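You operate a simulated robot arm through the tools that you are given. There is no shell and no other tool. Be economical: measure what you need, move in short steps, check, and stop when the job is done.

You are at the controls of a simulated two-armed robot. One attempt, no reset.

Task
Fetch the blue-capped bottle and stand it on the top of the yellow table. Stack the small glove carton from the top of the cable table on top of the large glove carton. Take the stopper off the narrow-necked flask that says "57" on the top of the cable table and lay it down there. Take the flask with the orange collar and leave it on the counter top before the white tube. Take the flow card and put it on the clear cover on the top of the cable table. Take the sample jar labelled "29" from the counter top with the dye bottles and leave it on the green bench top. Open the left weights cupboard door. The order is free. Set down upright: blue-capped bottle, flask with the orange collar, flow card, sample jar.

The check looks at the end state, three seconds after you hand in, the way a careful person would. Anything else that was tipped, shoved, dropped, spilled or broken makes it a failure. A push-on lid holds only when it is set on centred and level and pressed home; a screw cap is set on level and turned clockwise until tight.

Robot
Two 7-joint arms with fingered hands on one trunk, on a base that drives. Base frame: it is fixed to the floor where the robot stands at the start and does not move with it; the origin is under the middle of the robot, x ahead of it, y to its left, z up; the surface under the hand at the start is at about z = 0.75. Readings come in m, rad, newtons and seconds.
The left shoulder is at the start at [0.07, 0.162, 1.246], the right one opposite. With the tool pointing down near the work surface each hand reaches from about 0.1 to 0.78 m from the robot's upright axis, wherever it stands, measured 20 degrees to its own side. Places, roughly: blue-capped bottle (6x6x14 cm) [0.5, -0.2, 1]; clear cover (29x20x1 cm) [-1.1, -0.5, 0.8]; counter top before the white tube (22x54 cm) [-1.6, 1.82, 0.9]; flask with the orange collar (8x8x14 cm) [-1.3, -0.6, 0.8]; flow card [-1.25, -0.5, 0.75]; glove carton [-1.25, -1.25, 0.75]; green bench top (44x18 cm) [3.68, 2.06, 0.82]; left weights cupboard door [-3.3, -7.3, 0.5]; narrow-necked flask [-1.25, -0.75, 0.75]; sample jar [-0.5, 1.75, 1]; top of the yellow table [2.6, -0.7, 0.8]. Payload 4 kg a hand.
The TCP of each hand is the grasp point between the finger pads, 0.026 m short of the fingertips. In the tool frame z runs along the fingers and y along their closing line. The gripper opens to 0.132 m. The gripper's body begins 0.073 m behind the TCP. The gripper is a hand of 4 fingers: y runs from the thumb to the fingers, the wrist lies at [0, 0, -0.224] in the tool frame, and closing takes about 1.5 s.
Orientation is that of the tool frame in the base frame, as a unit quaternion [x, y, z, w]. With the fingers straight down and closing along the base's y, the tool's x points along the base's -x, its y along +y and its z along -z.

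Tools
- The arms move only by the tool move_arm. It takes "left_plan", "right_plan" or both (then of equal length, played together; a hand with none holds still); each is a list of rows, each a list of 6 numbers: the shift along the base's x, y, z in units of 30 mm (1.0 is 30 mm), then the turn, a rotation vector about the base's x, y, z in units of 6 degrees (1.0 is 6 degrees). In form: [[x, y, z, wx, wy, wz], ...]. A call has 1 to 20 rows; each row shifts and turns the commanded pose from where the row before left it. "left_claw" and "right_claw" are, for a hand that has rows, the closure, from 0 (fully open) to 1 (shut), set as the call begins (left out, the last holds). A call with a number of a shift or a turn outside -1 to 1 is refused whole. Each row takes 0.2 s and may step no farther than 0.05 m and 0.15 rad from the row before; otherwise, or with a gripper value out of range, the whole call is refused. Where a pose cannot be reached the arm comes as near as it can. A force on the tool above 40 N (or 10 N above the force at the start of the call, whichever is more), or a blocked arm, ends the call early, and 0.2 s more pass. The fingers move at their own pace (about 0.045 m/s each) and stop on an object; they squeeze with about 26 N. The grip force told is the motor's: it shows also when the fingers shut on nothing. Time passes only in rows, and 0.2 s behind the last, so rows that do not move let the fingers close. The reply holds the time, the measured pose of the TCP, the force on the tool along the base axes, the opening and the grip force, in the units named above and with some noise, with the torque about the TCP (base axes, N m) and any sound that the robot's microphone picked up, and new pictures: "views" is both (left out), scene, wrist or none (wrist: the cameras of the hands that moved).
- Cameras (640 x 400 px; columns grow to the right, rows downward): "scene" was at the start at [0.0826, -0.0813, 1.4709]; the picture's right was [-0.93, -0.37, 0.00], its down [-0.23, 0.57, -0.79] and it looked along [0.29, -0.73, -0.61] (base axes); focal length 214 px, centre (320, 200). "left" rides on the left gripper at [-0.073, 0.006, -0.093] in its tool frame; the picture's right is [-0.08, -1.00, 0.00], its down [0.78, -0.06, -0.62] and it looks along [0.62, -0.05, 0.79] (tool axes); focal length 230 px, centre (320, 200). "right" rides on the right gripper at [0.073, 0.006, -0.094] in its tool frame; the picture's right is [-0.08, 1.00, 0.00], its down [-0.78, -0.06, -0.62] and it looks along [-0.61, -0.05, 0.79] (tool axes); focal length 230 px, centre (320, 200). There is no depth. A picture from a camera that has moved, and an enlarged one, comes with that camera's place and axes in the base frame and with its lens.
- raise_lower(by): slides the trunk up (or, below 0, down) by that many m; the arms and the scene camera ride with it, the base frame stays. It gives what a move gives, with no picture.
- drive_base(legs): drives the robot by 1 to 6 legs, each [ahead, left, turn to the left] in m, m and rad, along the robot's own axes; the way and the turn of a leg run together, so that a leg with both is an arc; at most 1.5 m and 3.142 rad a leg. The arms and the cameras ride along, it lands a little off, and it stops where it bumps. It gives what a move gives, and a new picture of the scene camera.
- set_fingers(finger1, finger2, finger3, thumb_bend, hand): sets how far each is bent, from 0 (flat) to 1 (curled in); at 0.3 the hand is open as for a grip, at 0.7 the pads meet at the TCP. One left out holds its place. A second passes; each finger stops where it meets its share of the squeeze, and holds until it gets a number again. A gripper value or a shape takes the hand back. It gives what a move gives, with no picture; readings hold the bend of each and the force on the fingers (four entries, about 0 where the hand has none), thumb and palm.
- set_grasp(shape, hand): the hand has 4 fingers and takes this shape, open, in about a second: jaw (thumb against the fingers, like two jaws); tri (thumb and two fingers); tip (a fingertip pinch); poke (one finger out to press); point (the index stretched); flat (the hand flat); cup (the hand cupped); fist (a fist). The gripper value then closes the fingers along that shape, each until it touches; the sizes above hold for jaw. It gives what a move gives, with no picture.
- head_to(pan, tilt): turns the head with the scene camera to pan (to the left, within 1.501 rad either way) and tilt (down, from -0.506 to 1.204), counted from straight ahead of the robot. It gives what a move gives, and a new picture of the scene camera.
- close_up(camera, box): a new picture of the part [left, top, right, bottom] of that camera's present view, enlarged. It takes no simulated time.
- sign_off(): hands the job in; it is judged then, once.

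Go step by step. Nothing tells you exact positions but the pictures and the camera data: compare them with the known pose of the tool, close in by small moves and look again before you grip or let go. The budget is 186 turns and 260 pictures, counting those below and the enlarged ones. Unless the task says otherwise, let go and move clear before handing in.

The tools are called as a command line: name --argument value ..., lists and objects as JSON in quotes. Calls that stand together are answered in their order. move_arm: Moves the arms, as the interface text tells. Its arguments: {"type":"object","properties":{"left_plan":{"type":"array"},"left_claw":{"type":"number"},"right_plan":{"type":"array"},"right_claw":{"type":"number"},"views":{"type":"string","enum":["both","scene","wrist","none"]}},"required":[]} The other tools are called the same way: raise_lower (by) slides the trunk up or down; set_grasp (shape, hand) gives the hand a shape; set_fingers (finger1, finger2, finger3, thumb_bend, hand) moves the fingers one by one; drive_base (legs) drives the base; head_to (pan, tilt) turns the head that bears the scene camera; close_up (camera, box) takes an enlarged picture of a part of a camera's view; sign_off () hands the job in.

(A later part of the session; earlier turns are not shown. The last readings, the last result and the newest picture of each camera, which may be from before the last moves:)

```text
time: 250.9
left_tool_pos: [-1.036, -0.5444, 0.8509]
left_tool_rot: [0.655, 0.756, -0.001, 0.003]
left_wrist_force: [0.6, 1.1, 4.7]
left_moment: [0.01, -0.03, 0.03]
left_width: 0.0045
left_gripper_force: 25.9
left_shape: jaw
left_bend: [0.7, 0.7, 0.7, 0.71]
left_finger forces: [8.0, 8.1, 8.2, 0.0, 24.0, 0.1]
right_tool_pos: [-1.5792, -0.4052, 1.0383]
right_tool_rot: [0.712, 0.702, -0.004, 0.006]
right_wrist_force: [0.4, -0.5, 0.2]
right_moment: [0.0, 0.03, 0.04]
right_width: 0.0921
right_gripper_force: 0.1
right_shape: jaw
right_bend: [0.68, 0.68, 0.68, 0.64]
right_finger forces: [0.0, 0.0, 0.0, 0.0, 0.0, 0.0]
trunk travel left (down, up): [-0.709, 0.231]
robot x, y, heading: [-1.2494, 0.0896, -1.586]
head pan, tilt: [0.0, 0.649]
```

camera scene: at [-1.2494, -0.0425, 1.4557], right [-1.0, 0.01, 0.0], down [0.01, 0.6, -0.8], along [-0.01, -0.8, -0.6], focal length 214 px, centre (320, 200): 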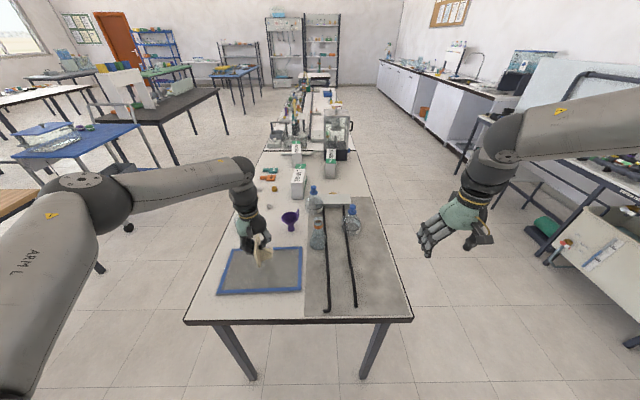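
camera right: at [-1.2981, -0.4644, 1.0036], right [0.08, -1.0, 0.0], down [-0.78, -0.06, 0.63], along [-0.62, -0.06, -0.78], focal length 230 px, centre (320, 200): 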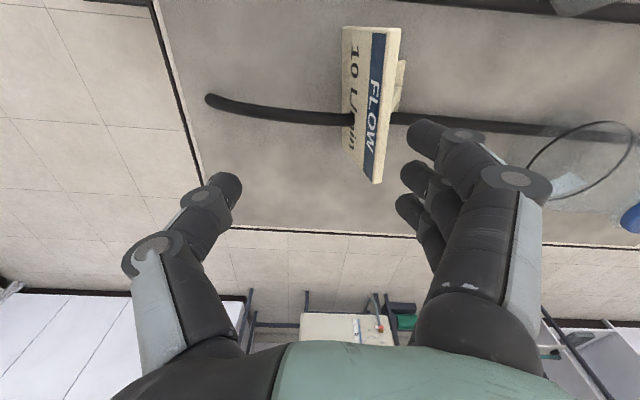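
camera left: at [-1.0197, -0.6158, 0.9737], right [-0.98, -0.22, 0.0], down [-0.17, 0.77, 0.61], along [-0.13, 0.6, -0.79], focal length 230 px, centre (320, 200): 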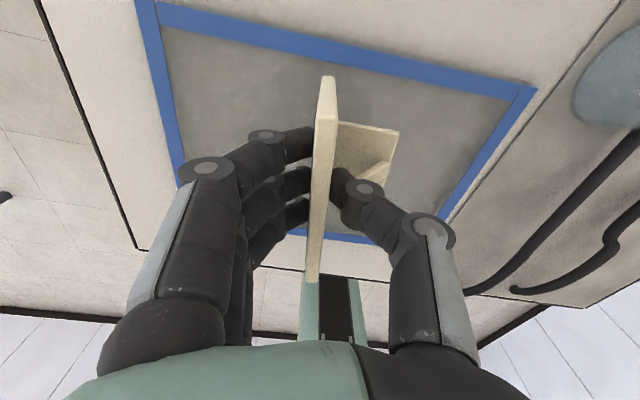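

Contact (5 N). Releasing the card.

move_arm --left_plan '[[0, 0, 0, 0, 0, 0], [0, 0, 0, 0, 0, 0], [0, 0, 0, 0, 0, 0], [0, 0, 0, 0, 0, 0], [0, 0, 0, 0, 0, 0], [0, 0, 0, 0, 0, 0]]' --left_claw 0.45 --views "wrist"

```text
time: 252.3
left_tool_pos: [-1.0371, -0.5445, 0.8516]
left_tool_rot: [0.655, 0.755, 0.0, 0.002]
left_wrist_force: [0.4, -0.3, -0.2]
left_moment: [0.03, 0.01, 0.03]
left_width: 0.0719
left_gripper_force: 0.0
left_shape: jaw
left_bend: [0.72, 0.72, 0.72, 0.7]
left_finger forces: [0.1, 0.0, 0.0, 0.0, 0.1, 0.0]
right_tool_pos: [-1.5793, -0.4054, 1.0376]
right_tool_rot: [0.712, 0.702, -0.004, 0.005]
right_wrist_force: [-0.4, 0.2, -0.3]
right_moment: [0.02, 0.01, 0.02]
right_width: 0.0923
right_gripper_force: 0.1
right_shape: jaw
right_bend: [0.68, 0.68, 0.68, 0.64]
right_finger forces: [0.0, 0.0, 0.1, 0.0, 0.0, 0.1]
trunk travel left (down, up): [-0.709, 0.231]
robot x, y, heading: [-1.249, 0.0945, -1.581]
head pan, tilt: [0.0, 0.649]
camera left: at [-1.0195, -0.6165, 0.9442], right [-0.98, -0.22, 0.0], down [-0.17, 0.77, 0.61], along [-0.13, 0.6, -0.79], focal length 230 px, centre (320, 200)
```

left: 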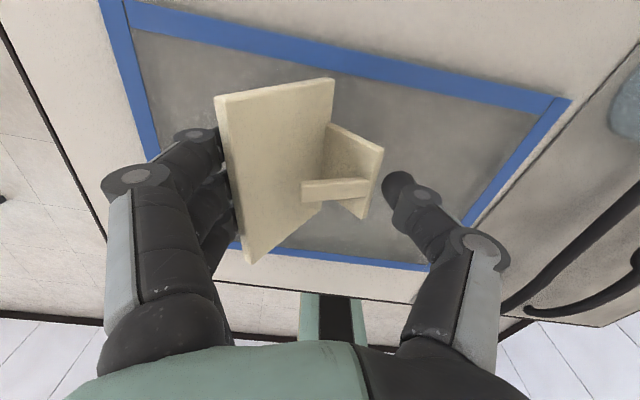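

The card tipped against the fingers rather than standing. I'll look closely before moving anything.

close_up --camera "scene" --box '[222, 215, 302, 285]'

close_up --camera "left" --box '[160, 60, 448, 280]'

```text
5.71 times, centred on (262, 250) of scene
camera zoom: at [-1.2493, -0.0427, 1.4557], right [-1.0, 0.01, 0.0], down [0.01, 0.6, -0.8], along [-0.01, -0.8, -0.6], focal length 1226 px, centre (651, -86)
```

zoom: 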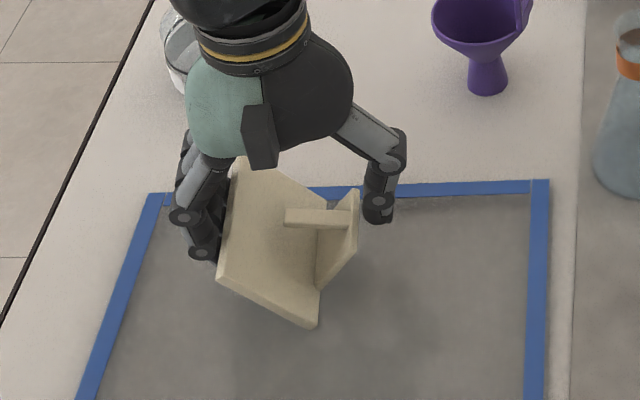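

```text
1.82 times, centred on (304, 170) of left
camera zoom: at [-1.0195, -0.6165, 0.9442], right [-0.98, -0.22, 0.0], down [-0.17, 0.77, 0.61], along [-0.13, 0.6, -0.79], focal length 418 px, centre (349, 254)
```

zoom: 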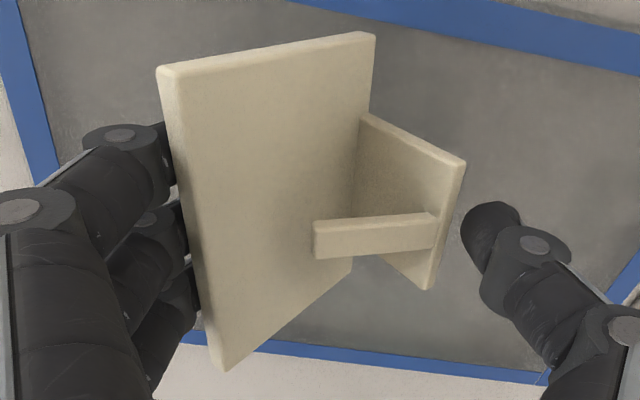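

The card leans about 30° against the fingers, pivoting on its bottom edge. I'll use the open fingers to push it gently back upright toward its foot, along the tool's closing line.

move_arm --left_plan '[[-0.12, -0.017, 0, 0, 0, 0], [-0.12, -0.017, 0, 0, 0, 0], [-0.12, -0.017, 0, 0, 0, 0], [-0.12, -0.017, 0, 0, 0, 0], [-0.12, -0.017, 0, 0, 0, 0], [-0.12, -0.017, 0, 0, 0, 0], [-0.12, -0.017, 0, 0, 0, 0], [-0.12, -0.017, 0, 0, 0, 0]]' --views "wrist"

close_up --camera "scene" --box '[222, 215, 302, 285]'

```text
time: 254.1
left_tool_pos: [-1.0661, -0.5484, 0.8512]
left_tool_rot: [0.655, 0.755, 0.0, 0.002]
left_wrist_force: [0.0, 0.0, 0.4]
left_moment: [-0.01, 0.02, 0.02]
left_width: 0.0719
left_gripper_force: 0.1
left_shape: jaw
left_bend: [0.72, 0.72, 0.72, 0.7]
left_finger forces: [0.0, 0.1, 0.0, 0.0, 0.0, 0.1]
right_tool_pos: [-1.5794, -0.4052, 1.0379]
right_tool_rot: [0.713, 0.702, -0.005, 0.005]
right_wrist_force: [0.5, 0.4, 0.4]
right_moment: [-0.02, -0.01, -0.02]
right_width: 0.092
right_gripper_force: 0.1
right_shape: jaw
right_bend: [0.68, 0.68, 0.68, 0.64]
right_finger forces: [0.0, 0.0, 0.0, 0.0, 0.1, 0.0]
trunk travel left (down, up): [-0.709, 0.231]
robot x, y, heading: [-1.247, 0.0925, -1.581]
head pan, tilt: [0.0, 0.649]
camera left: at [-1.0491, -0.6201, 0.9449], right [-0.98, -0.22, 0.0], down [-0.17, 0.77, 0.61], along [-0.13, 0.6, -0.79], focal length 230 px, centre (320, 200)
```

left: 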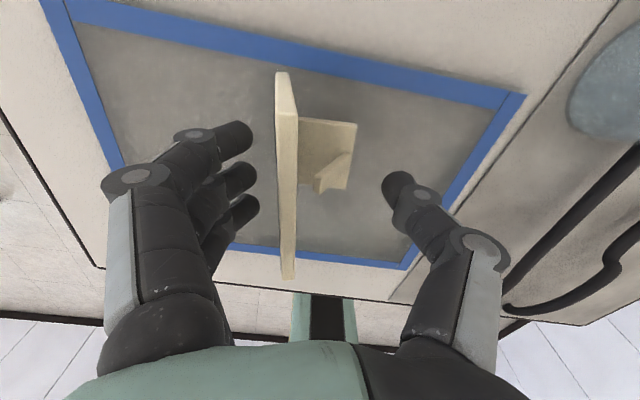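

```text
5.71 times, centred on (262, 250) of scene
camera zoom: at [-1.2495, -0.0427, 1.4557], right [-1.0, 0.01, 0.0], down [0.01, 0.6, -0.8], along [-0.01, -0.8, -0.6], focal length 1226 px, centre (651, -86)
```

zoom: 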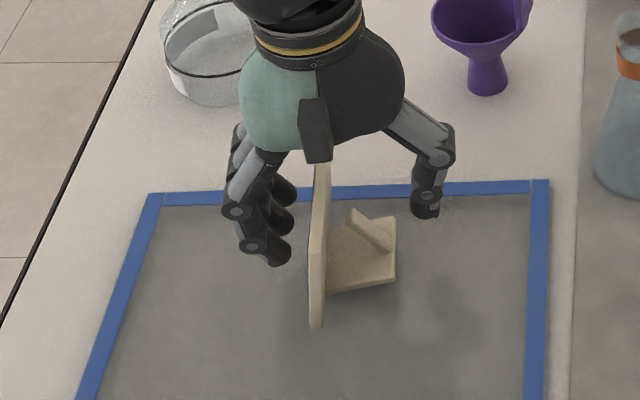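

The card is standing on its foot again, free of the fingers. I'll lift straight up.

move_arm --left_plan '[[0, 0, 0.4, 0, 0, 0], [0, 0, 0.7, 0, 0, 0], [0, 0, 0.9, 0, 0, 0], [0, 0, 1, 0, 0, 0], [0, 0, 1, 0, 0, 0], [0, 0, 1, 0, 0, 0], [0, 0, 1, 0, 0, 0], [0, 0, 1, 0, 0, 0], [0, 0, 1, 0, 0, 0]]' --views "scene"

close_up --camera "scene" --box '[192, 190, 352, 290]'

```text
time: 256.1
left_tool_pos: [-1.0666, -0.5471, 1.0911]
left_tool_rot: [0.655, 0.755, -0.001, 0.002]
left_wrist_force: [-0.8, -0.4, 0.1]
left_moment: [0.01, -0.01, 0.01]
left_width: 0.0719
left_gripper_force: 0.1
left_shape: jaw
left_bend: [0.72, 0.72, 0.72, 0.7]
left_finger forces: [0.0, 0.0, 0.0, 0.1, 0.0, 0.1]
right_tool_pos: [-1.5796, -0.4045, 1.0372]
right_tool_rot: [0.713, 0.701, -0.004, 0.005]
right_wrist_force: [-0.9, 0.0, 0.0]
right_moment: [-0.03, -0.02, 0.03]
right_width: 0.0922
right_gripper_force: 0.0
right_shape: jaw
right_bend: [0.68, 0.68, 0.68, 0.64]
right_finger forces: [0.0, 0.1, 0.0, 0.0, 0.1, 0.0]
trunk travel left (down, up): [-0.709, 0.231]
robot x, y, heading: [-1.2472, 0.0925, -1.582]
head pan, tilt: [0.0, 0.649]
camera scene: at [-1.2501, -0.0416, 1.4557], right [-1.0, 0.01, 0.0], down [0.01, 0.6, -0.8], along [-0.01, -0.8, -0.6], focal length 214 px, centre (320, 200)
```

scene: 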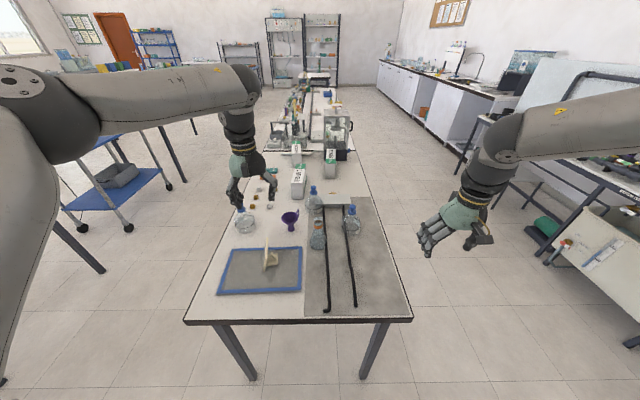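

```text
4.00 times, centred on (272, 240) of scene
camera zoom: at [-1.2501, -0.0416, 1.4557], right [-1.0, 0.01, 0.0], down [0.01, 0.6, -0.8], along [-0.01, -0.8, -0.6], focal length 858 px, centre (512, 40)
```

zoom: 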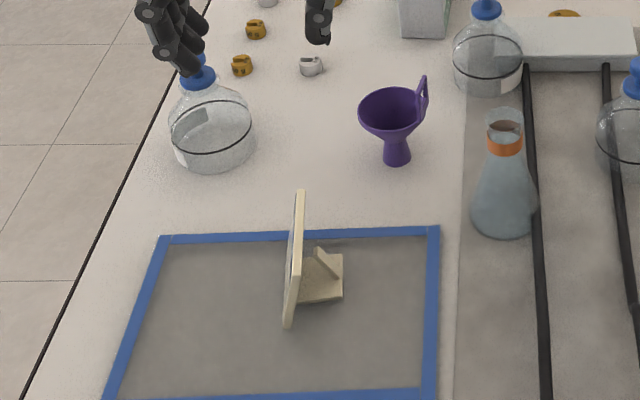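

The flow card stands on the clear cover. Next I'll go back to the west side for the "57" stopper, using the right hand.

drive_base --legs '[[-0.35, 0, 0], [0, 0, 1.582], [-0.73, 0, 0], [0, -0.6, 0], [0, -0.54, 0], [0.06, 0, 0]]'

close_up --camera "scene" --box '[240, 190, 400, 310]'

```text
time: 272.1
left_tool_pos: [-1.2778, -0.5006, 1.0931]
left_tool_rot: [-0.078, 0.997, 0.0, 0.005]
left_wrist_force: [0.0, -0.3, 0.3]
left_moment: [-0.03, 0.0, 0.0]
left_width: 0.0718
left_gripper_force: 0.0
left_shape: jaw
left_bend: [0.72, 0.72, 0.72, 0.7]
left_finger forces: [0.1, 0.1, 0.1, 0.0, 0.1, 0.0]
right_tool_pos: [-1.4145, -1.0142, 1.0399]
right_tool_rot: [0.001, 1.0, 0.001, 0.009]
right_wrist_force: [-0.2, -1.4, 0.5]
right_moment: [-0.02, -0.01, -0.01]
right_width: 0.092
right_gripper_force: 0.0
right_shape: jaw
right_bend: [0.68, 0.68, 0.68, 0.64]
right_finger forces: [0.1, 0.0, 0.0, 0.0, 0.0, 0.0]
trunk travel left (down, up): [-0.709, 0.231]
robot x, y, heading: [-1.9173, -0.6921, -0.002]
head pan, tilt: [0.0, 0.649]
camera scene: at [-1.7839, -0.6906, 1.4564], right [0.0, -1.0, 0.0], down [-0.6, 0.0, -0.8], along [0.8, 0.0, -0.6], focal length 214 px, centre (320, 200)
```

scene: 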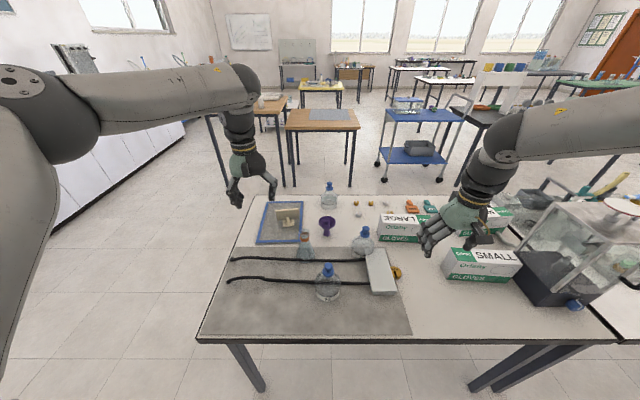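

```text
3.33 times, centred on (320, 250) of scene
camera zoom: at [-1.7839, -0.6906, 1.4564], right [0.0, -1.0, 0.0], down [-0.6, 0.0, -0.8], along [0.8, 0.0, -0.6], focal length 715 px, centre (320, 33)
```

zoom: 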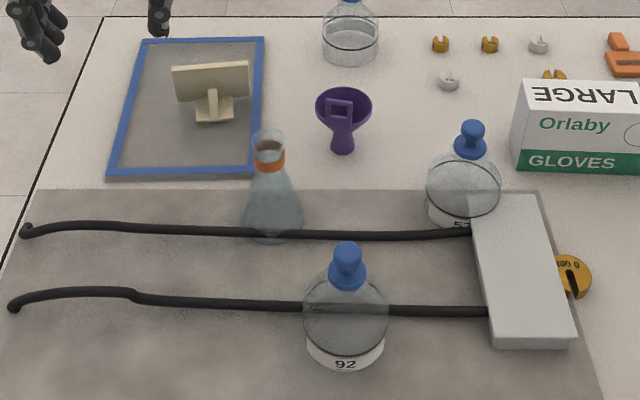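

I'll bring the right hand over the 57 stopper (≈[-1.226, -0.872], top ≈0.90).

move_arm --right_plan '[[0.8, 0.65, 0, 0, 0, 0], [0.8, 0.65, 0, 0, 0, 0], [0.8, 0.65, 0, 0, 0, 0], [0.8, 0.65, 0, 0, 0, 0], [0.8, 0.65, 0, 0, 0, 0], [0.8, 0.65, 0, 0, 0, 0], [0.8, 0.65, 0, 0, 0, 0]]' --right_claw 0.35 --views "wrist"

```text
time: 273.7
left_tool_pos: [-1.2756, -0.5007, 1.0902]
left_tool_rot: [-0.077, 0.997, 0.001, 0.002]
left_wrist_force: [-0.6, 0.6, -0.5]
left_moment: [0.01, 0.0, 0.0]
left_width: 0.0721
left_gripper_force: 0.2
left_shape: jaw
left_bend: [0.72, 0.72, 0.72, 0.7]
left_finger forces: [0.1, 0.1, 0.0, 0.0, 0.1, 0.0]
right_tool_pos: [-1.3159, -0.9326, 1.0329]
right_tool_rot: [0.001, 1.0, 0.001, 0.008]
right_wrist_force: [0.2, -0.2, 0.0]
right_moment: [-0.02, 0.01, -0.01]
right_width: 0.0862
right_gripper_force: 0.0
right_shape: jaw
right_bend: [0.7, 0.7, 0.7, 0.67]
right_finger forces: [0.0, 0.1, 0.0, 0.1, 0.0, 0.1]
right hand out of reach, approached as far as the arm can: row 5, 6, 7
trunk travel left (down, up): [-0.709, 0.231]
robot x, y, heading: [-1.917, -0.6934, 0.003]
head pan, tilt: [0.0, 0.649]
camera right: at [-1.3903, -0.9282, 1.1242], right [0.08, 1.0, 0.01], down [0.77, -0.07, 0.63], along [0.63, -0.05, -0.78], focal length 230 px, centre (320, 200)
```

right: 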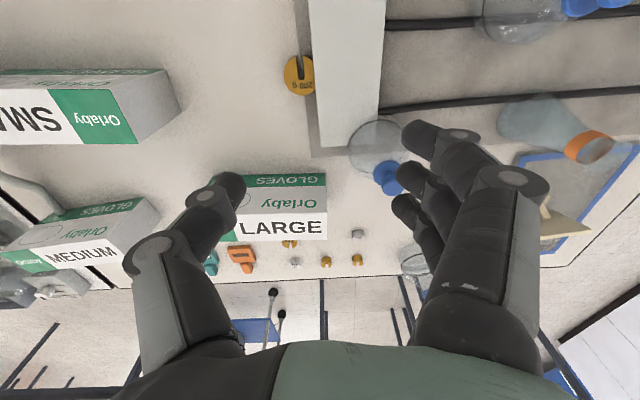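

The right arm tops out short. The left reaches further, so I'll tuck the right hand in and up and shift the base so the left hand is over the 57 stopper.

move_arm --right_plan '[[-1, -0.5, 0.6, 0, 0, 0], [-1, -0.5, 0.6, 0, 0, 0], [-1, -0.5, 0.6, 0, 0, 0], [-1, -0.5, 0.6, 0, 0, 0], [-1, -0.5, 0.6, 0, 0, 0], [-1, -0.5, 0.6, 0, 0, 0], [-0.6, 0, 0.6, 0, 0, 0]]' --views "none"

drive_base --legs '[[0, -0.36, 0], [0.065, 0, 0]]'

close_up --camera "left" --box '[0, 0, 640, 400]'

```text
time: 275.3
left_tool_pos: [-1.2758, -0.5008, 1.0901]
left_tool_rot: [-0.077, 0.997, 0.0, 0.002]
left_wrist_force: [0.0, 0.3, 0.3]
left_moment: [-0.01, 0.02, -0.02]
left_width: 0.0719
left_gripper_force: 0.1
left_shape: jaw
left_bend: [0.72, 0.72, 0.72, 0.7]
left_finger forces: [0.0, 0.0, 0.1, 0.1, 0.1, 0.0]
right_tool_pos: [-1.5165, -1.0227, 1.1584]
right_tool_rot: [0.0, 1.0, 0.001, 0.007]
right_wrist_force: [0.7, -0.7, -0.6]
right_moment: [0.04, 0.03, -0.02]
right_width: 0.0864
right_gripper_force: 0.2
right_shape: jaw
right_bend: [0.7, 0.7, 0.7, 0.67]
right_finger forces: [0.0, 0.0, 0.1, 0.0, 0.1, 0.2]
trunk travel left (down, up): [-0.709, 0.231]
robot x, y, heading: [-1.9198, -0.6904, 0.001]
head pan, tilt: [0.0, 0.649]
```

```text
time: 278.2
left_tool_pos: [-1.2155, -0.8622, 1.0931]
left_tool_rot: [-0.075, 0.997, 0.0, 0.004]
left_wrist_force: [-0.2, -0.3, 0.8]
left_moment: [0.0, 0.01, -0.02]
left_width: 0.0721
left_gripper_force: 0.1
left_shape: jaw
left_bend: [0.72, 0.72, 0.72, 0.7]
left_finger forces: [0.0, 0.0, 0.1, 0.1, 0.0, 0.0]
right_tool_pos: [-1.4567, -1.385, 1.161]
right_tool_rot: [0.002, 1.0, 0.001, 0.009]
right_wrist_force: [-0.7, -0.1, -0.3]
right_moment: [0.01, -0.04, -0.06]
right_width: 0.0863
right_gripper_force: 0.0
right_shape: jaw
right_bend: [0.7, 0.7, 0.7, 0.67]
right_finger forces: [0.1, 0.0, 0.1, 0.1, 0.0, 0.0]
trunk travel left (down, up): [-0.709, 0.231]
robot x, y, heading: [-1.8534, -1.0514, -0.005]
head pan, tilt: [0.0, 0.649]
camera scene: at [-1.7204, -1.0516, 1.4563], right [0.0, -1.0, 0.0], down [-0.6, 0.0, -0.8], along [0.8, 0.0, -0.6], focal length 214 px, centre (320, 200)
```

scene: 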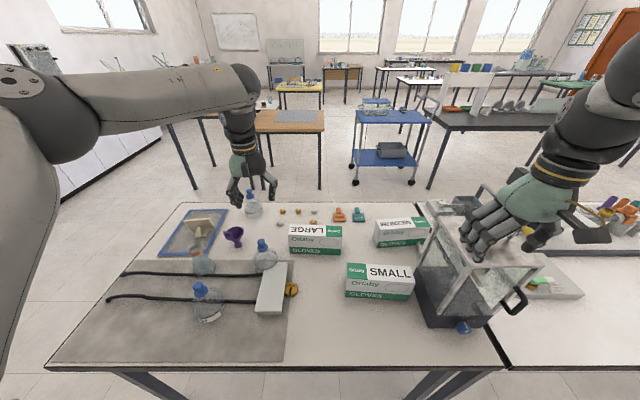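

```text
1.00 times, centred on (320, 200) of left (not enlarged: the box is as wide or as high as the picture)
camera zoom: at [-1.1431, -0.8469, 1.1875], right [0.23, -0.97, 0.0], down [-0.77, -0.18, 0.61], along [-0.59, -0.14, -0.79], focal length 230 px, centre (320, 200)
```

zoom: 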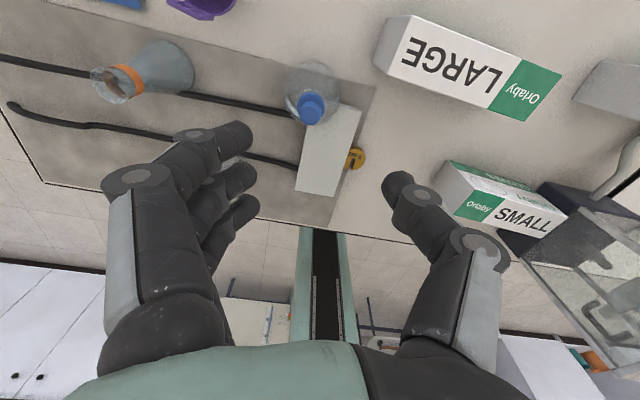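

Left camera puts the stopper at [-1.226, -0.855]. I'll shift over it and come down partway, raising the right hand further from the tank at the same time.

move_arm --left_plan '[[-0.35, 0.2, 0, 0, 0, 0], [0, 0, -0.9, 0, 0, 0], [0, 0, -0.9, 0, 0, 0], [0, 0, -0.9, 0, 0, 0], [0, 0, -0.9, 0, 0, 0], [0, 0, -0.9, 0, 0, 0]]' --right_plan '[[0, 0, 0.8, 0, 0, 0], [0, 0, 0.8, 0, 0, 0], [0, 0, 0.8, 0, 0, 0], [-0.5, 0, 0.5, 0, 0, 0], [-0.5, 0, 0, 0, 0, 0], [-0.5, 0, 0, 0, 0, 0]]' --views "both"

close_up --camera "scene" --box '[220, 180, 316, 270]'

```text
time: 279.6
left_tool_pos: [-1.221, -0.8564, 0.9547]
left_tool_rot: [-0.076, 0.997, -0.001, 0.003]
left_wrist_force: [-1.3, 0.2, 0.1]
left_moment: [-0.03, -0.05, 0.03]
left_width: 0.0718
left_gripper_force: 0.0
left_shape: jaw
left_bend: [0.72, 0.72, 0.72, 0.7]
left_finger forces: [0.1, 0.1, 0.0, 0.1, 0.0, 0.0]
right_tool_pos: [-1.4973, -1.3846, 1.2462]
right_tool_rot: [0.002, 1.0, 0.001, 0.007]
right_wrist_force: [-0.3, -0.5, -0.1]
right_moment: [-0.04, 0.02, 0.0]
right_width: 0.0863
right_gripper_force: 0.0
right_shape: jaw
right_bend: [0.7, 0.7, 0.7, 0.67]
right_finger forces: [0.0, 0.0, 0.0, 0.1, 0.1, 0.0]
trunk travel left (down, up): [-0.709, 0.231]
robot x, y, heading: [-1.8561, -1.0488, -0.008]
head pan, tilt: [0.0, 0.649]
camera scene: at [-1.715, -1.0517, 1.4557], right [0.0, -1.0, 0.0], down [-0.61, 0.0, -0.8], along [0.8, 0.0, -0.61], focal length 214 px, centre (320, 200)
camera right: at [-1.5712, -1.3794, 1.3382], right [0.08, 1.0, 0.0], down [0.78, -0.06, 0.63], along [0.63, -0.05, -0.78], focal length 230 px, centre (320, 200)
camera left: at [-1.1484, -0.8412, 1.0488], right [0.23, -0.97, 0.0], down [-0.77, -0.18, 0.61], along [-0.6, -0.14, -0.79], focal length 230 px, centre (320, 200)
```

scene: 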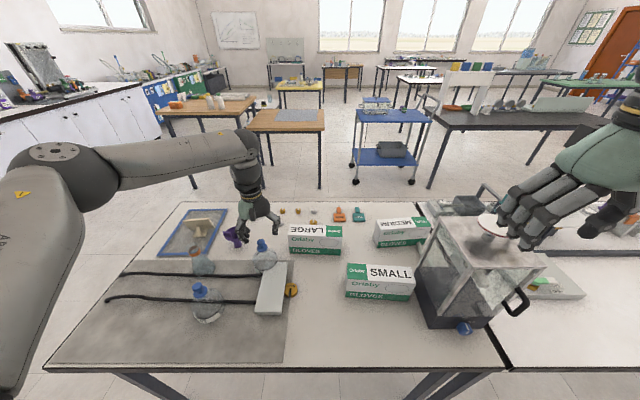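
right: 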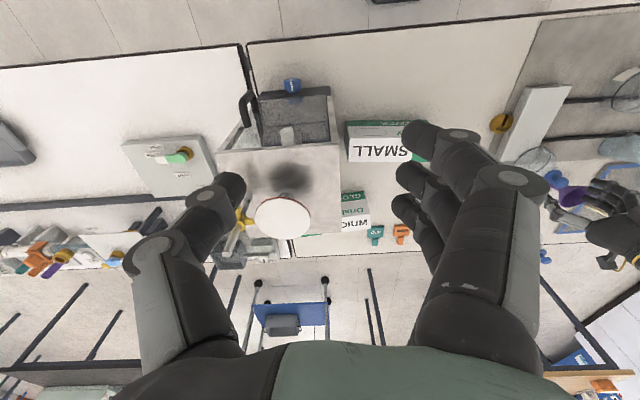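
left: 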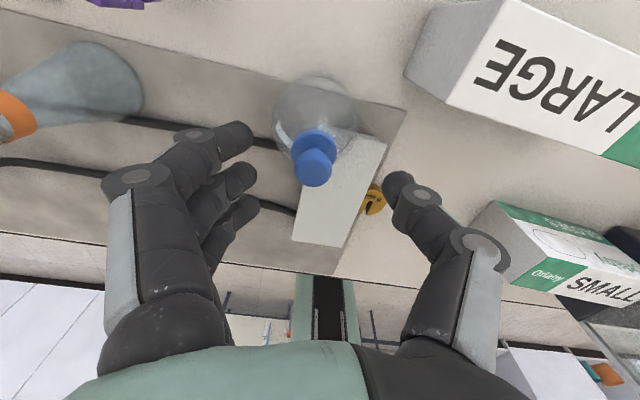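

```text
4.44 times, centred on (268, 225) of scene
camera zoom: at [-1.715, -1.0517, 1.4557], right [0.0, -1.0, 0.0], down [-0.61, 0.0, -0.8], along [0.8, 0.0, -0.61], focal length 953 px, centre (551, 89)
```

zoom: 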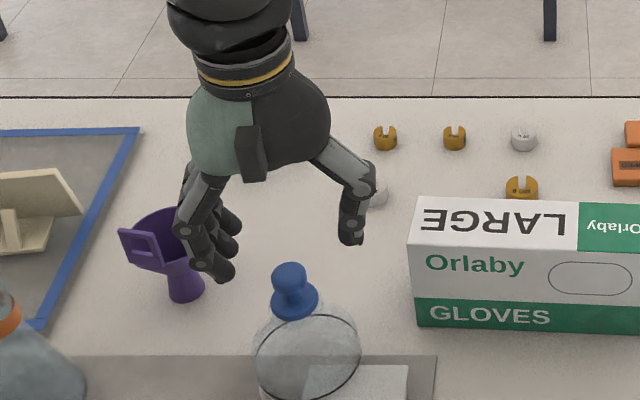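

move_arm --left_plan '[[-0.2, 0.03, -0.55, 0, 0, 0], [0, 0, -0.55, 0, 0, 0], [0, 0, -0.55, 0, 0, 0], [0, 0, -0.55, 0, 0, 0]]' --left_claw 0.5 --views "wrist"

close_up --camera "scene" --box '[220, 190, 316, 280]'

```text
time: 280.6
left_tool_pos: [-1.2274, -0.856, 0.8897]
left_tool_rot: [-0.075, 0.997, 0.0, 0.002]
left_wrist_force: [0.2, 0.8, -0.3]
left_moment: [-0.01, 0.02, 0.01]
left_width: 0.0668
left_gripper_force: 0.0
left_shape: jaw
left_bend: [0.73, 0.73, 0.73, 0.7]
left_finger forces: [0.0, 0.1, 0.1, 0.0, 0.0, 0.0]
right_tool_pos: [-1.4986, -1.3842, 1.2466]
right_tool_rot: [0.002, 1.0, 0.001, 0.007]
right_wrist_force: [0.2, -0.2, -0.3]
right_moment: [0.0, 0.0, -0.02]
right_width: 0.0865
right_gripper_force: 0.1
right_shape: jaw
right_bend: [0.7, 0.7, 0.7, 0.67]
right_finger forces: [0.1, 0.1, 0.1, 0.0, 0.0, 0.1]
trunk travel left (down, up): [-0.709, 0.231]
robot x, y, heading: [-1.8536, -1.0523, -0.005]
head pan, tilt: [0.0, 0.649]
camera left: at [-1.1552, -0.8405, 0.9834], right [0.23, -0.97, 0.0], down [-0.77, -0.18, 0.61], along [-0.6, -0.14, -0.79], focal length 230 px, centre (320, 200)
```

left: 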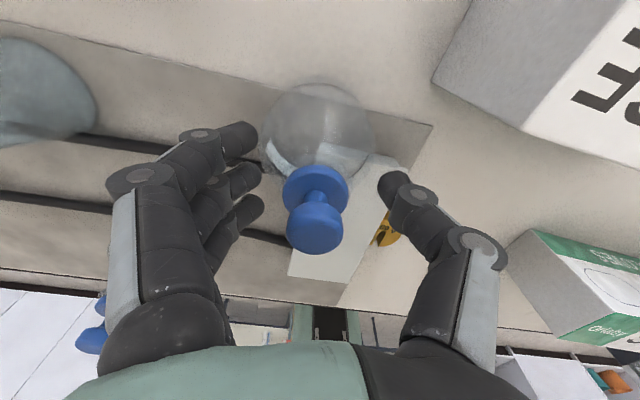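

```text
4.44 times, centred on (268, 235) of scene
camera zoom: at [-1.7151, -1.0516, 1.4557], right [0.0, -1.0, 0.0], down [-0.61, 0.0, -0.8], along [0.8, 0.0, -0.61], focal length 953 px, centre (551, 44)
```

zoom: 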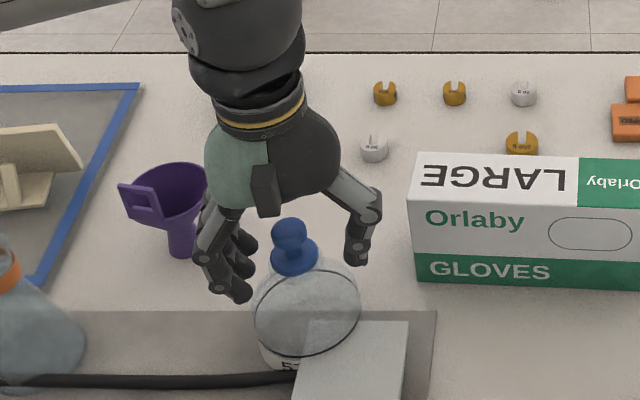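

move_arm --left_plan '[[-0.23, 0, 0, 0, 0, 0], [0, 0, 0, 0, 0, 0]]' --views "none"

move_arm --left_plan '[[0, 0, 0, 0, 0, 0], [0, 0, 0, 0, 0, 0], [0, 0, 0, 0, 0, 0], [0, 0, 0, 0, 0, 0], [0, 0, 0, 0, 0, 0], [0, 0, 0, 0, 0, 0]]' --left_claw 1 --views "wrist"

```text
time: 281.2
left_tool_pos: [-1.2346, -0.8561, 0.889]
left_tool_rot: [-0.075, 0.997, 0.0, 0.002]
left_wrist_force: [-0.6, 0.9, 0.4]
left_moment: [0.0, -0.03, -0.01]
left_width: 0.0668
left_gripper_force: 0.1
left_shape: jaw
left_bend: [0.73, 0.73, 0.73, 0.7]
left_finger forces: [0.0, 0.1, 0.1, 0.0, 0.0, 0.0]
right_tool_pos: [-1.497, -1.3852, 1.2473]
right_tool_rot: [0.001, 1.0, 0.001, 0.007]
right_wrist_force: [0.6, -0.2, -0.2]
right_moment: [0.01, 0.01, -0.03]
right_width: 0.0862
right_gripper_force: 0.1
right_shape: jaw
right_bend: [0.7, 0.7, 0.7, 0.67]
right_finger forces: [0.1, 0.0, 0.0, 0.0, 0.1, 0.0]
trunk travel left (down, up): [-0.709, 0.231]
robot x, y, heading: [-1.8508, -1.0508, -0.001]
head pan, tilt: [0.0, 0.649]
```

```text
time: 282.6
left_tool_pos: [-1.2343, -0.8569, 0.8911]
left_tool_rot: [-0.076, 0.997, 0.001, 0.003]
left_wrist_force: [-0.4, -0.2, 4.9]
left_moment: [0.21, -0.13, -0.01]
left_width: 0.0215
left_gripper_force: 25.9
left_shape: jaw
left_bend: [0.72, 0.73, 0.69, 0.7]
left_finger forces: [14.3, 10.2, 0.0, 0.0, 22.4, 0.0]
right_tool_pos: [-1.4987, -1.3851, 1.2473]
right_tool_rot: [0.002, 1.0, 0.001, 0.007]
right_wrist_force: [0.3, 0.5, 0.0]
right_moment: [0.0, 0.0, -0.01]
right_width: 0.0864
right_gripper_force: 0.0
right_shape: jaw
right_bend: [0.7, 0.7, 0.7, 0.67]
right_finger forces: [0.0, 0.0, 0.1, 0.1, 0.0, 0.0]
trunk travel left (down, up): [-0.709, 0.231]
robot x, y, heading: [-1.852, -1.0527, 0.001]
head pan, tilt: [0.0, 0.649]
camera left: at [-1.1625, -0.8408, 0.9848], right [0.23, -0.97, 0.0], down [-0.77, -0.18, 0.61], along [-0.6, -0.14, -0.79], focal length 230 px, centre (320, 200)
```

left: 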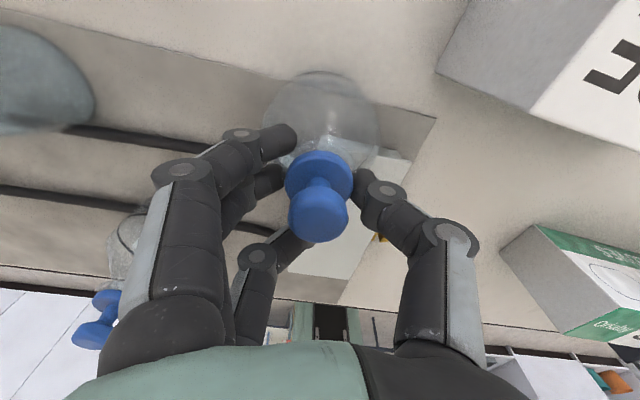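

Gripped on the stopper at z≈0.89. I'll lift slightly and check that the flask stays down.

move_arm --left_plan '[[0, 0, 0.2, 0, 0, 0], [0, 0, 0.2, 0, 0, 0], [0, 0, 0.1, 0, 0, 0]]' --views "wrist"

close_up --camera "scene" --box '[220, 190, 316, 280]'

```text
time: 283.4
left_tool_pos: [-1.2336, -0.8561, 0.9044]
left_tool_rot: [-0.075, 0.997, 0.001, 0.002]
left_wrist_force: [-0.5, 0.6, -2.5]
left_moment: [-0.04, 0.01, -0.03]
left_width: 0.0209
left_gripper_force: 26.3
left_shape: jaw
left_bend: [0.72, 0.72, 0.69, 0.7]
left_finger forces: [10.8, 11.6, 0.0, 0.0, 21.6, 0.1]
right_tool_pos: [-1.4975, -1.3832, 1.2465]
right_tool_rot: [0.001, 1.0, 0.001, 0.007]
right_wrist_force: [0.4, -0.4, -0.3]
right_moment: [-0.03, -0.01, -0.03]
right_width: 0.0863
right_gripper_force: 0.1
right_shape: jaw
right_bend: [0.7, 0.7, 0.7, 0.67]
right_finger forces: [0.0, 0.0, 0.0, 0.0, 0.0, 0.0]
trunk travel left (down, up): [-0.709, 0.231]
robot x, y, heading: [-1.8522, -1.0501, -0.004]
head pan, tilt: [0.0, 0.649]
camera left: at [-1.1624, -0.8405, 0.9988], right [0.23, -0.97, 0.0], down [-0.77, -0.18, 0.61], along [-0.6, -0.14, -0.79], focal length 230 px, centre (320, 200)
```

left: 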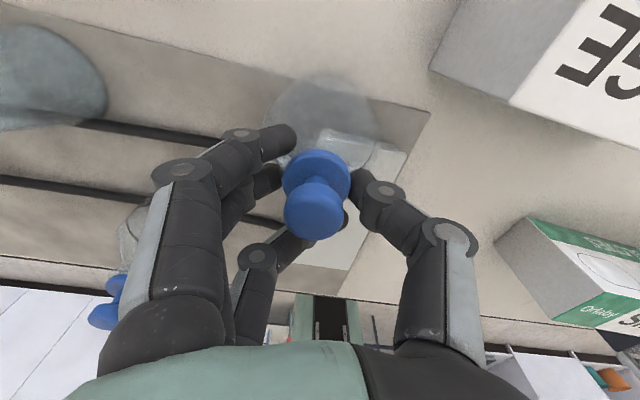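

```text
4.44 times, centred on (268, 235) of scene
camera zoom: at [-1.7154, -1.0519, 1.4556], right [0.0, -1.0, 0.0], down [-0.6, 0.0, -0.8], along [0.8, 0.0, -0.6], focal length 953 px, centre (551, 44)
```

zoom: 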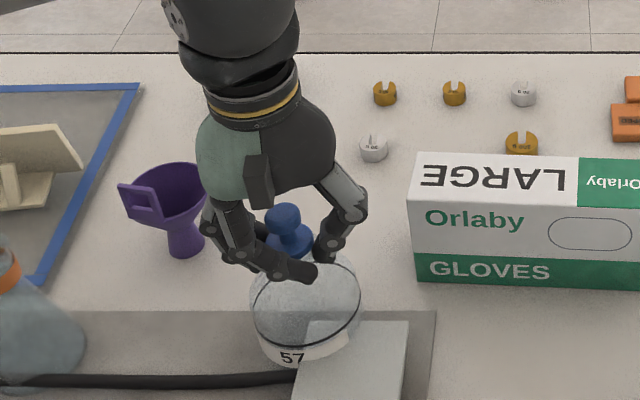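

The fingers hold the glass neck, and the flask came up 1.3 cm. I'll lower it back, release, and regrip higher on the knob.

move_arm --left_plan '[[0, 0, -0.2, 0, 0, 0], [0, 0, -0.15, 0, 0, 0], [0, 0, -0.08, 0, 0, 0], [0, 0, 0, 0, 0, 0]]' --views "none"

```text
time: 284.4
left_tool_pos: [-1.233, -0.8557, 0.8925]
left_tool_rot: [-0.075, 0.997, 0.001, 0.002]
left_wrist_force: [-1.1, -0.3, 0.1]
left_moment: [0.04, -0.02, -0.02]
left_width: 0.0211
left_gripper_force: 26.1
left_shape: jaw
left_bend: [0.72, 0.72, 0.69, 0.7]
left_finger forces: [11.9, 11.4, 0.0, 0.1, 21.9, 0.1]
right_tool_pos: [-1.4972, -1.3851, 1.2464]
right_tool_rot: [0.002, 1.0, 0.001, 0.006]
right_wrist_force: [-0.2, 0.0, -0.6]
right_moment: [0.02, -0.01, -0.02]
right_width: 0.0862
right_gripper_force: 0.1
right_shape: jaw
right_bend: [0.7, 0.7, 0.7, 0.67]
right_finger forces: [0.0, 0.1, 0.1, 0.0, 0.1, 0.1]
trunk travel left (down, up): [-0.709, 0.231]
robot x, y, heading: [-1.8497, -1.049, -0.001]
head pan, tilt: [0.0, 0.649]
```

move_arm --left_plan '[[0, 0, -0.05, 0, 0, 0], [0, 0, 0, 0, 0, 0]]' --views "none"

move_arm --left_plan '[[0, 0, 0, 0, 0, 0], [0, 0, 0, 0, 0, 0], [0, 0, 0, 0, 0, 0], [0, 0, 0, 0, 0, 0], [0, 0, 0.4, 0, 0, 0], [0, 0, 0.4, 0, 0, 0]]' --left_claw 0.55 --views "wrist"

close_up --camera "scene" --box '[220, 190, 316, 280]'

```text
time: 285.0
left_tool_pos: [-1.2355, -0.8566, 0.8909]
left_tool_rot: [-0.076, 0.997, 0.0, 0.002]
left_wrist_force: [-1.1, -1.4, 5.9]
left_moment: [0.13, -0.06, 0.06]
left_width: 0.0209
left_gripper_force: 25.6
left_shape: jaw
left_bend: [0.72, 0.72, 0.69, 0.7]
left_finger forces: [13.2, 11.0, 0.0, 0.1, 23.2, 0.0]
right_tool_pos: [-1.4979, -1.3847, 1.2465]
right_tool_rot: [0.001, 1.0, 0.0, 0.007]
right_wrist_force: [0.0, 0.5, 0.2]
right_moment: [-0.03, 0.02, -0.03]
right_width: 0.0863
right_gripper_force: 0.1
right_shape: jaw
right_bend: [0.7, 0.7, 0.7, 0.67]
right_finger forces: [0.0, 0.1, 0.1, 0.0, 0.1, 0.0]
trunk travel left (down, up): [-0.709, 0.231]
robot x, y, heading: [-1.8497, -1.0495, -0.004]
head pan, tilt: [0.0, 0.649]
```

```text
time: 286.4
left_tool_pos: [-1.2351, -0.8548, 0.9154]
left_tool_rot: [-0.077, 0.997, 0.002, 0.002]
left_wrist_force: [-1.3, -0.3, -0.4]
left_moment: [0.0, -0.05, -0.04]
left_width: 0.0587
left_gripper_force: 0.2
left_shape: jaw
left_bend: [0.73, 0.73, 0.73, 0.7]
left_finger forces: [0.0, 0.1, 0.0, 0.0, 0.0, 0.0]
right_tool_pos: [-1.4985, -1.3846, 1.2467]
right_tool_rot: [0.002, 1.0, 0.002, 0.006]
right_wrist_force: [0.4, 0.1, 0.6]
right_moment: [-0.01, 0.0, 0.03]
right_width: 0.0862
right_gripper_force: 0.1
right_shape: jaw
right_bend: [0.7, 0.7, 0.7, 0.67]
right_finger forces: [0.0, 0.1, 0.0, 0.0, 0.0, 0.1]
trunk travel left (down, up): [-0.709, 0.231]
robot x, y, heading: [-1.8514, -1.0563, 0.001]
head pan, tilt: [0.0, 0.649]
camera left: at [-1.1631, -0.8399, 1.0092], right [0.23, -0.97, 0.0], down [-0.77, -0.18, 0.61], along [-0.6, -0.14, -0.79], focal length 230 px, centre (320, 200)
```

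left: 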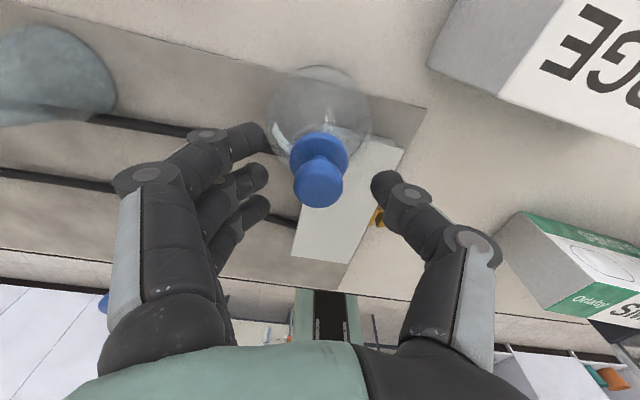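

```text
4.44 times, centred on (268, 235) of scene
camera zoom: at [-1.716, -1.052, 1.4557], right [0.0, -1.0, 0.0], down [-0.6, 0.0, -0.8], along [0.8, 0.0, -0.6], focal length 953 px, centre (551, 44)
```

zoom: 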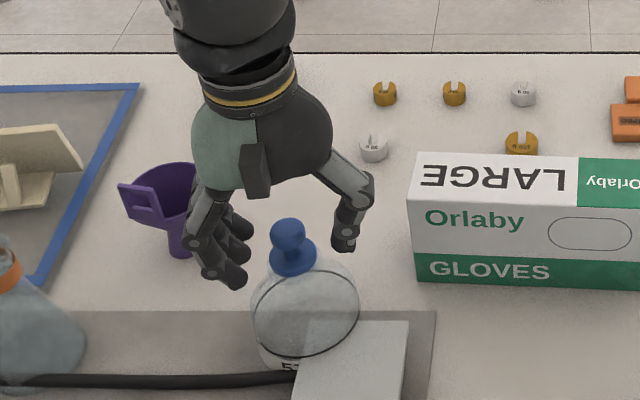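

Flask is back down, with the knob top at z≈0.90. I'll lower 1 cm so the fingertips close on the knob itself.

move_arm --left_plan '[[0, -0.05, -0.33, 0, 0, 0], [0, 0, 0, 0, 0, 0]]' --left_claw 0.55 --views "none"

move_arm --left_plan '[[0, 0, 0, 0, 0, 0], [0, 0, 0, 0, 0, 0], [0, 0, 0, 0, 0, 0], [0, 0, 0, 0, 0, 0], [0, 0, 0, 0, 0, 0], [0, 0, 0, 0, 0, 0]]' --left_claw 1 --views "wrist"

close_up --camera "scene" --box '[230, 215, 294, 275]'

```text
time: 287.0
left_tool_pos: [-1.2357, -0.8574, 0.9047]
left_tool_rot: [-0.076, 0.997, 0.0, 0.002]
left_wrist_force: [0.6, -0.3, 0.3]
left_moment: [0.0, 0.01, 0.04]
left_width: 0.0587
left_gripper_force: 0.1
left_shape: jaw
left_bend: [0.73, 0.73, 0.73, 0.7]
left_finger forces: [0.1, 0.1, 0.1, 0.0, 0.1, 0.0]
right_tool_pos: [-1.4984, -1.3849, 1.2466]
right_tool_rot: [0.001, 1.0, 0.001, 0.007]
right_wrist_force: [0.0, 0.8, 0.5]
right_moment: [0.02, 0.02, 0.0]
right_width: 0.0865
right_gripper_force: 0.0
right_shape: jaw
right_bend: [0.7, 0.7, 0.7, 0.67]
right_finger forces: [0.0, 0.0, 0.1, 0.0, 0.0, 0.0]
trunk travel left (down, up): [-0.709, 0.231]
robot x, y, heading: [-1.8546, -1.05, -0.001]
head pan, tilt: [0.0, 0.649]
```

```text
time: 288.4
left_tool_pos: [-1.2357, -0.8581, 0.9046]
left_tool_rot: [-0.076, 0.997, -0.001, 0.003]
left_wrist_force: [-0.3, 0.9, 2.6]
left_moment: [-0.02, -0.03, 0.04]
left_width: 0.0174
left_gripper_force: 25.5
left_shape: jaw
left_bend: [0.72, 0.72, 0.68, 0.7]
left_finger forces: [8.7, 11.6, 0.0, 0.1, 18.3, 0.1]
right_tool_pos: [-1.4989, -1.386, 1.2467]
right_tool_rot: [0.002, 1.0, 0.001, 0.007]
right_wrist_force: [-0.8, 0.0, 0.1]
right_moment: [0.02, 0.01, 0.0]
right_width: 0.0863
right_gripper_force: 0.0
right_shape: jaw
right_bend: [0.7, 0.7, 0.7, 0.67]
right_finger forces: [0.1, 0.1, 0.1, 0.0, 0.0, 0.0]
trunk travel left (down, up): [-0.709, 0.231]
robot x, y, heading: [-1.852, -1.0515, -0.001]
head pan, tilt: [0.0, 0.649]
heard: snap
camera left: at [-1.163, -0.8418, 0.9992], right [0.23, -0.97, 0.0], down [-0.77, -0.18, 0.61], along [-0.6, -0.14, -0.79], focal length 230 px, centre (320, 200)
```

left: 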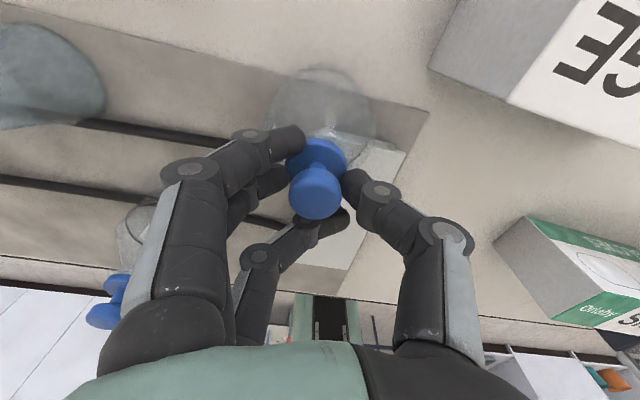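

```text
6.67 times, centred on (262, 245) of scene
camera zoom: at [-1.7159, -1.052, 1.4558], right [0.0, -1.0, 0.0], down [-0.6, 0.0, -0.8], along [0.8, 0.0, -0.6], focal length 1430 px, centre (707, -100)
```

zoom: 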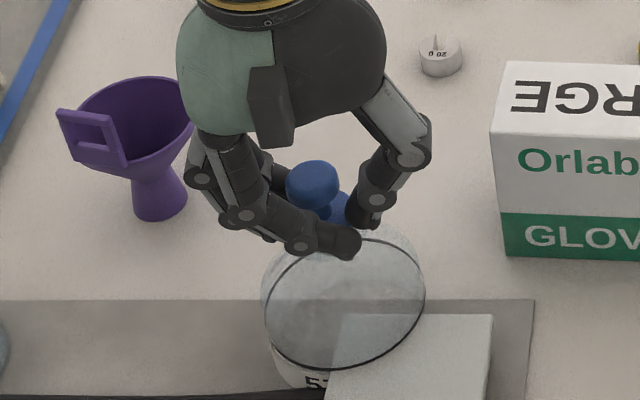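

A snap: the stopper has come loose in the grip. I'll lift a few cm and check.

move_arm --left_plan '[[0, 0, 0.2, 0, 0, 0], [0, 0, 0.3, 0, 0, 0], [0, 0, 0.5, 0, 0, 0]]' --views "wrist"

close_up --camera "scene" --box '[220, 190, 316, 280]'

```text
time: 289.2
left_tool_pos: [-1.235, -0.8575, 0.9345]
left_tool_rot: [-0.076, 0.997, 0.0, 0.003]
left_wrist_force: [0.1, 0.2, -1.1]
left_moment: [0.04, 0.02, -0.01]
left_width: 0.0143
left_gripper_force: 26.2
left_shape: jaw
left_bend: [0.73, 0.73, 0.68, 0.71]
left_finger forces: [9.1, 8.7, 0.0, 0.0, 26.7, 0.0]
right_tool_pos: [-1.498, -1.3848, 1.2473]
right_tool_rot: [0.0, 1.0, 0.001, 0.007]
right_wrist_force: [-0.6, -0.1, 0.0]
right_moment: [-0.02, 0.02, 0.0]
right_width: 0.0862
right_gripper_force: 0.1
right_shape: jaw
right_bend: [0.7, 0.7, 0.7, 0.67]
right_finger forces: [0.1, 0.1, 0.0, 0.1, 0.0, 0.1]
trunk travel left (down, up): [-0.709, 0.231]
robot x, y, heading: [-1.8548, -1.0514, -0.003]
head pan, tilt: [0.0, 0.649]
camera left: at [-1.1629, -0.8419, 1.0288], right [0.23, -0.97, 0.0], down [-0.77, -0.18, 0.61], along [-0.6, -0.14, -0.79], focal length 230 px, centre (320, 200)
```

left: 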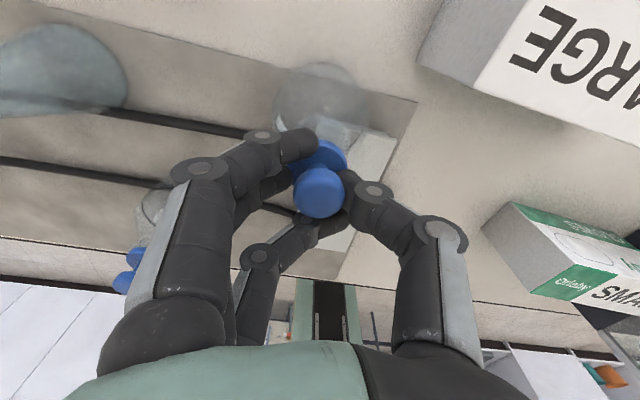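

```text
4.44 times, centred on (268, 235) of scene
camera zoom: at [-1.716, -1.0521, 1.4557], right [0.0, -1.0, 0.0], down [-0.6, 0.0, -0.8], along [0.8, 0.0, -0.6], focal length 953 px, centre (551, 44)
```

zoom: 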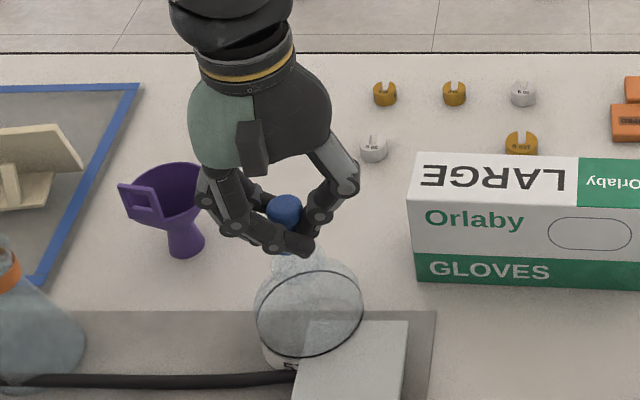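

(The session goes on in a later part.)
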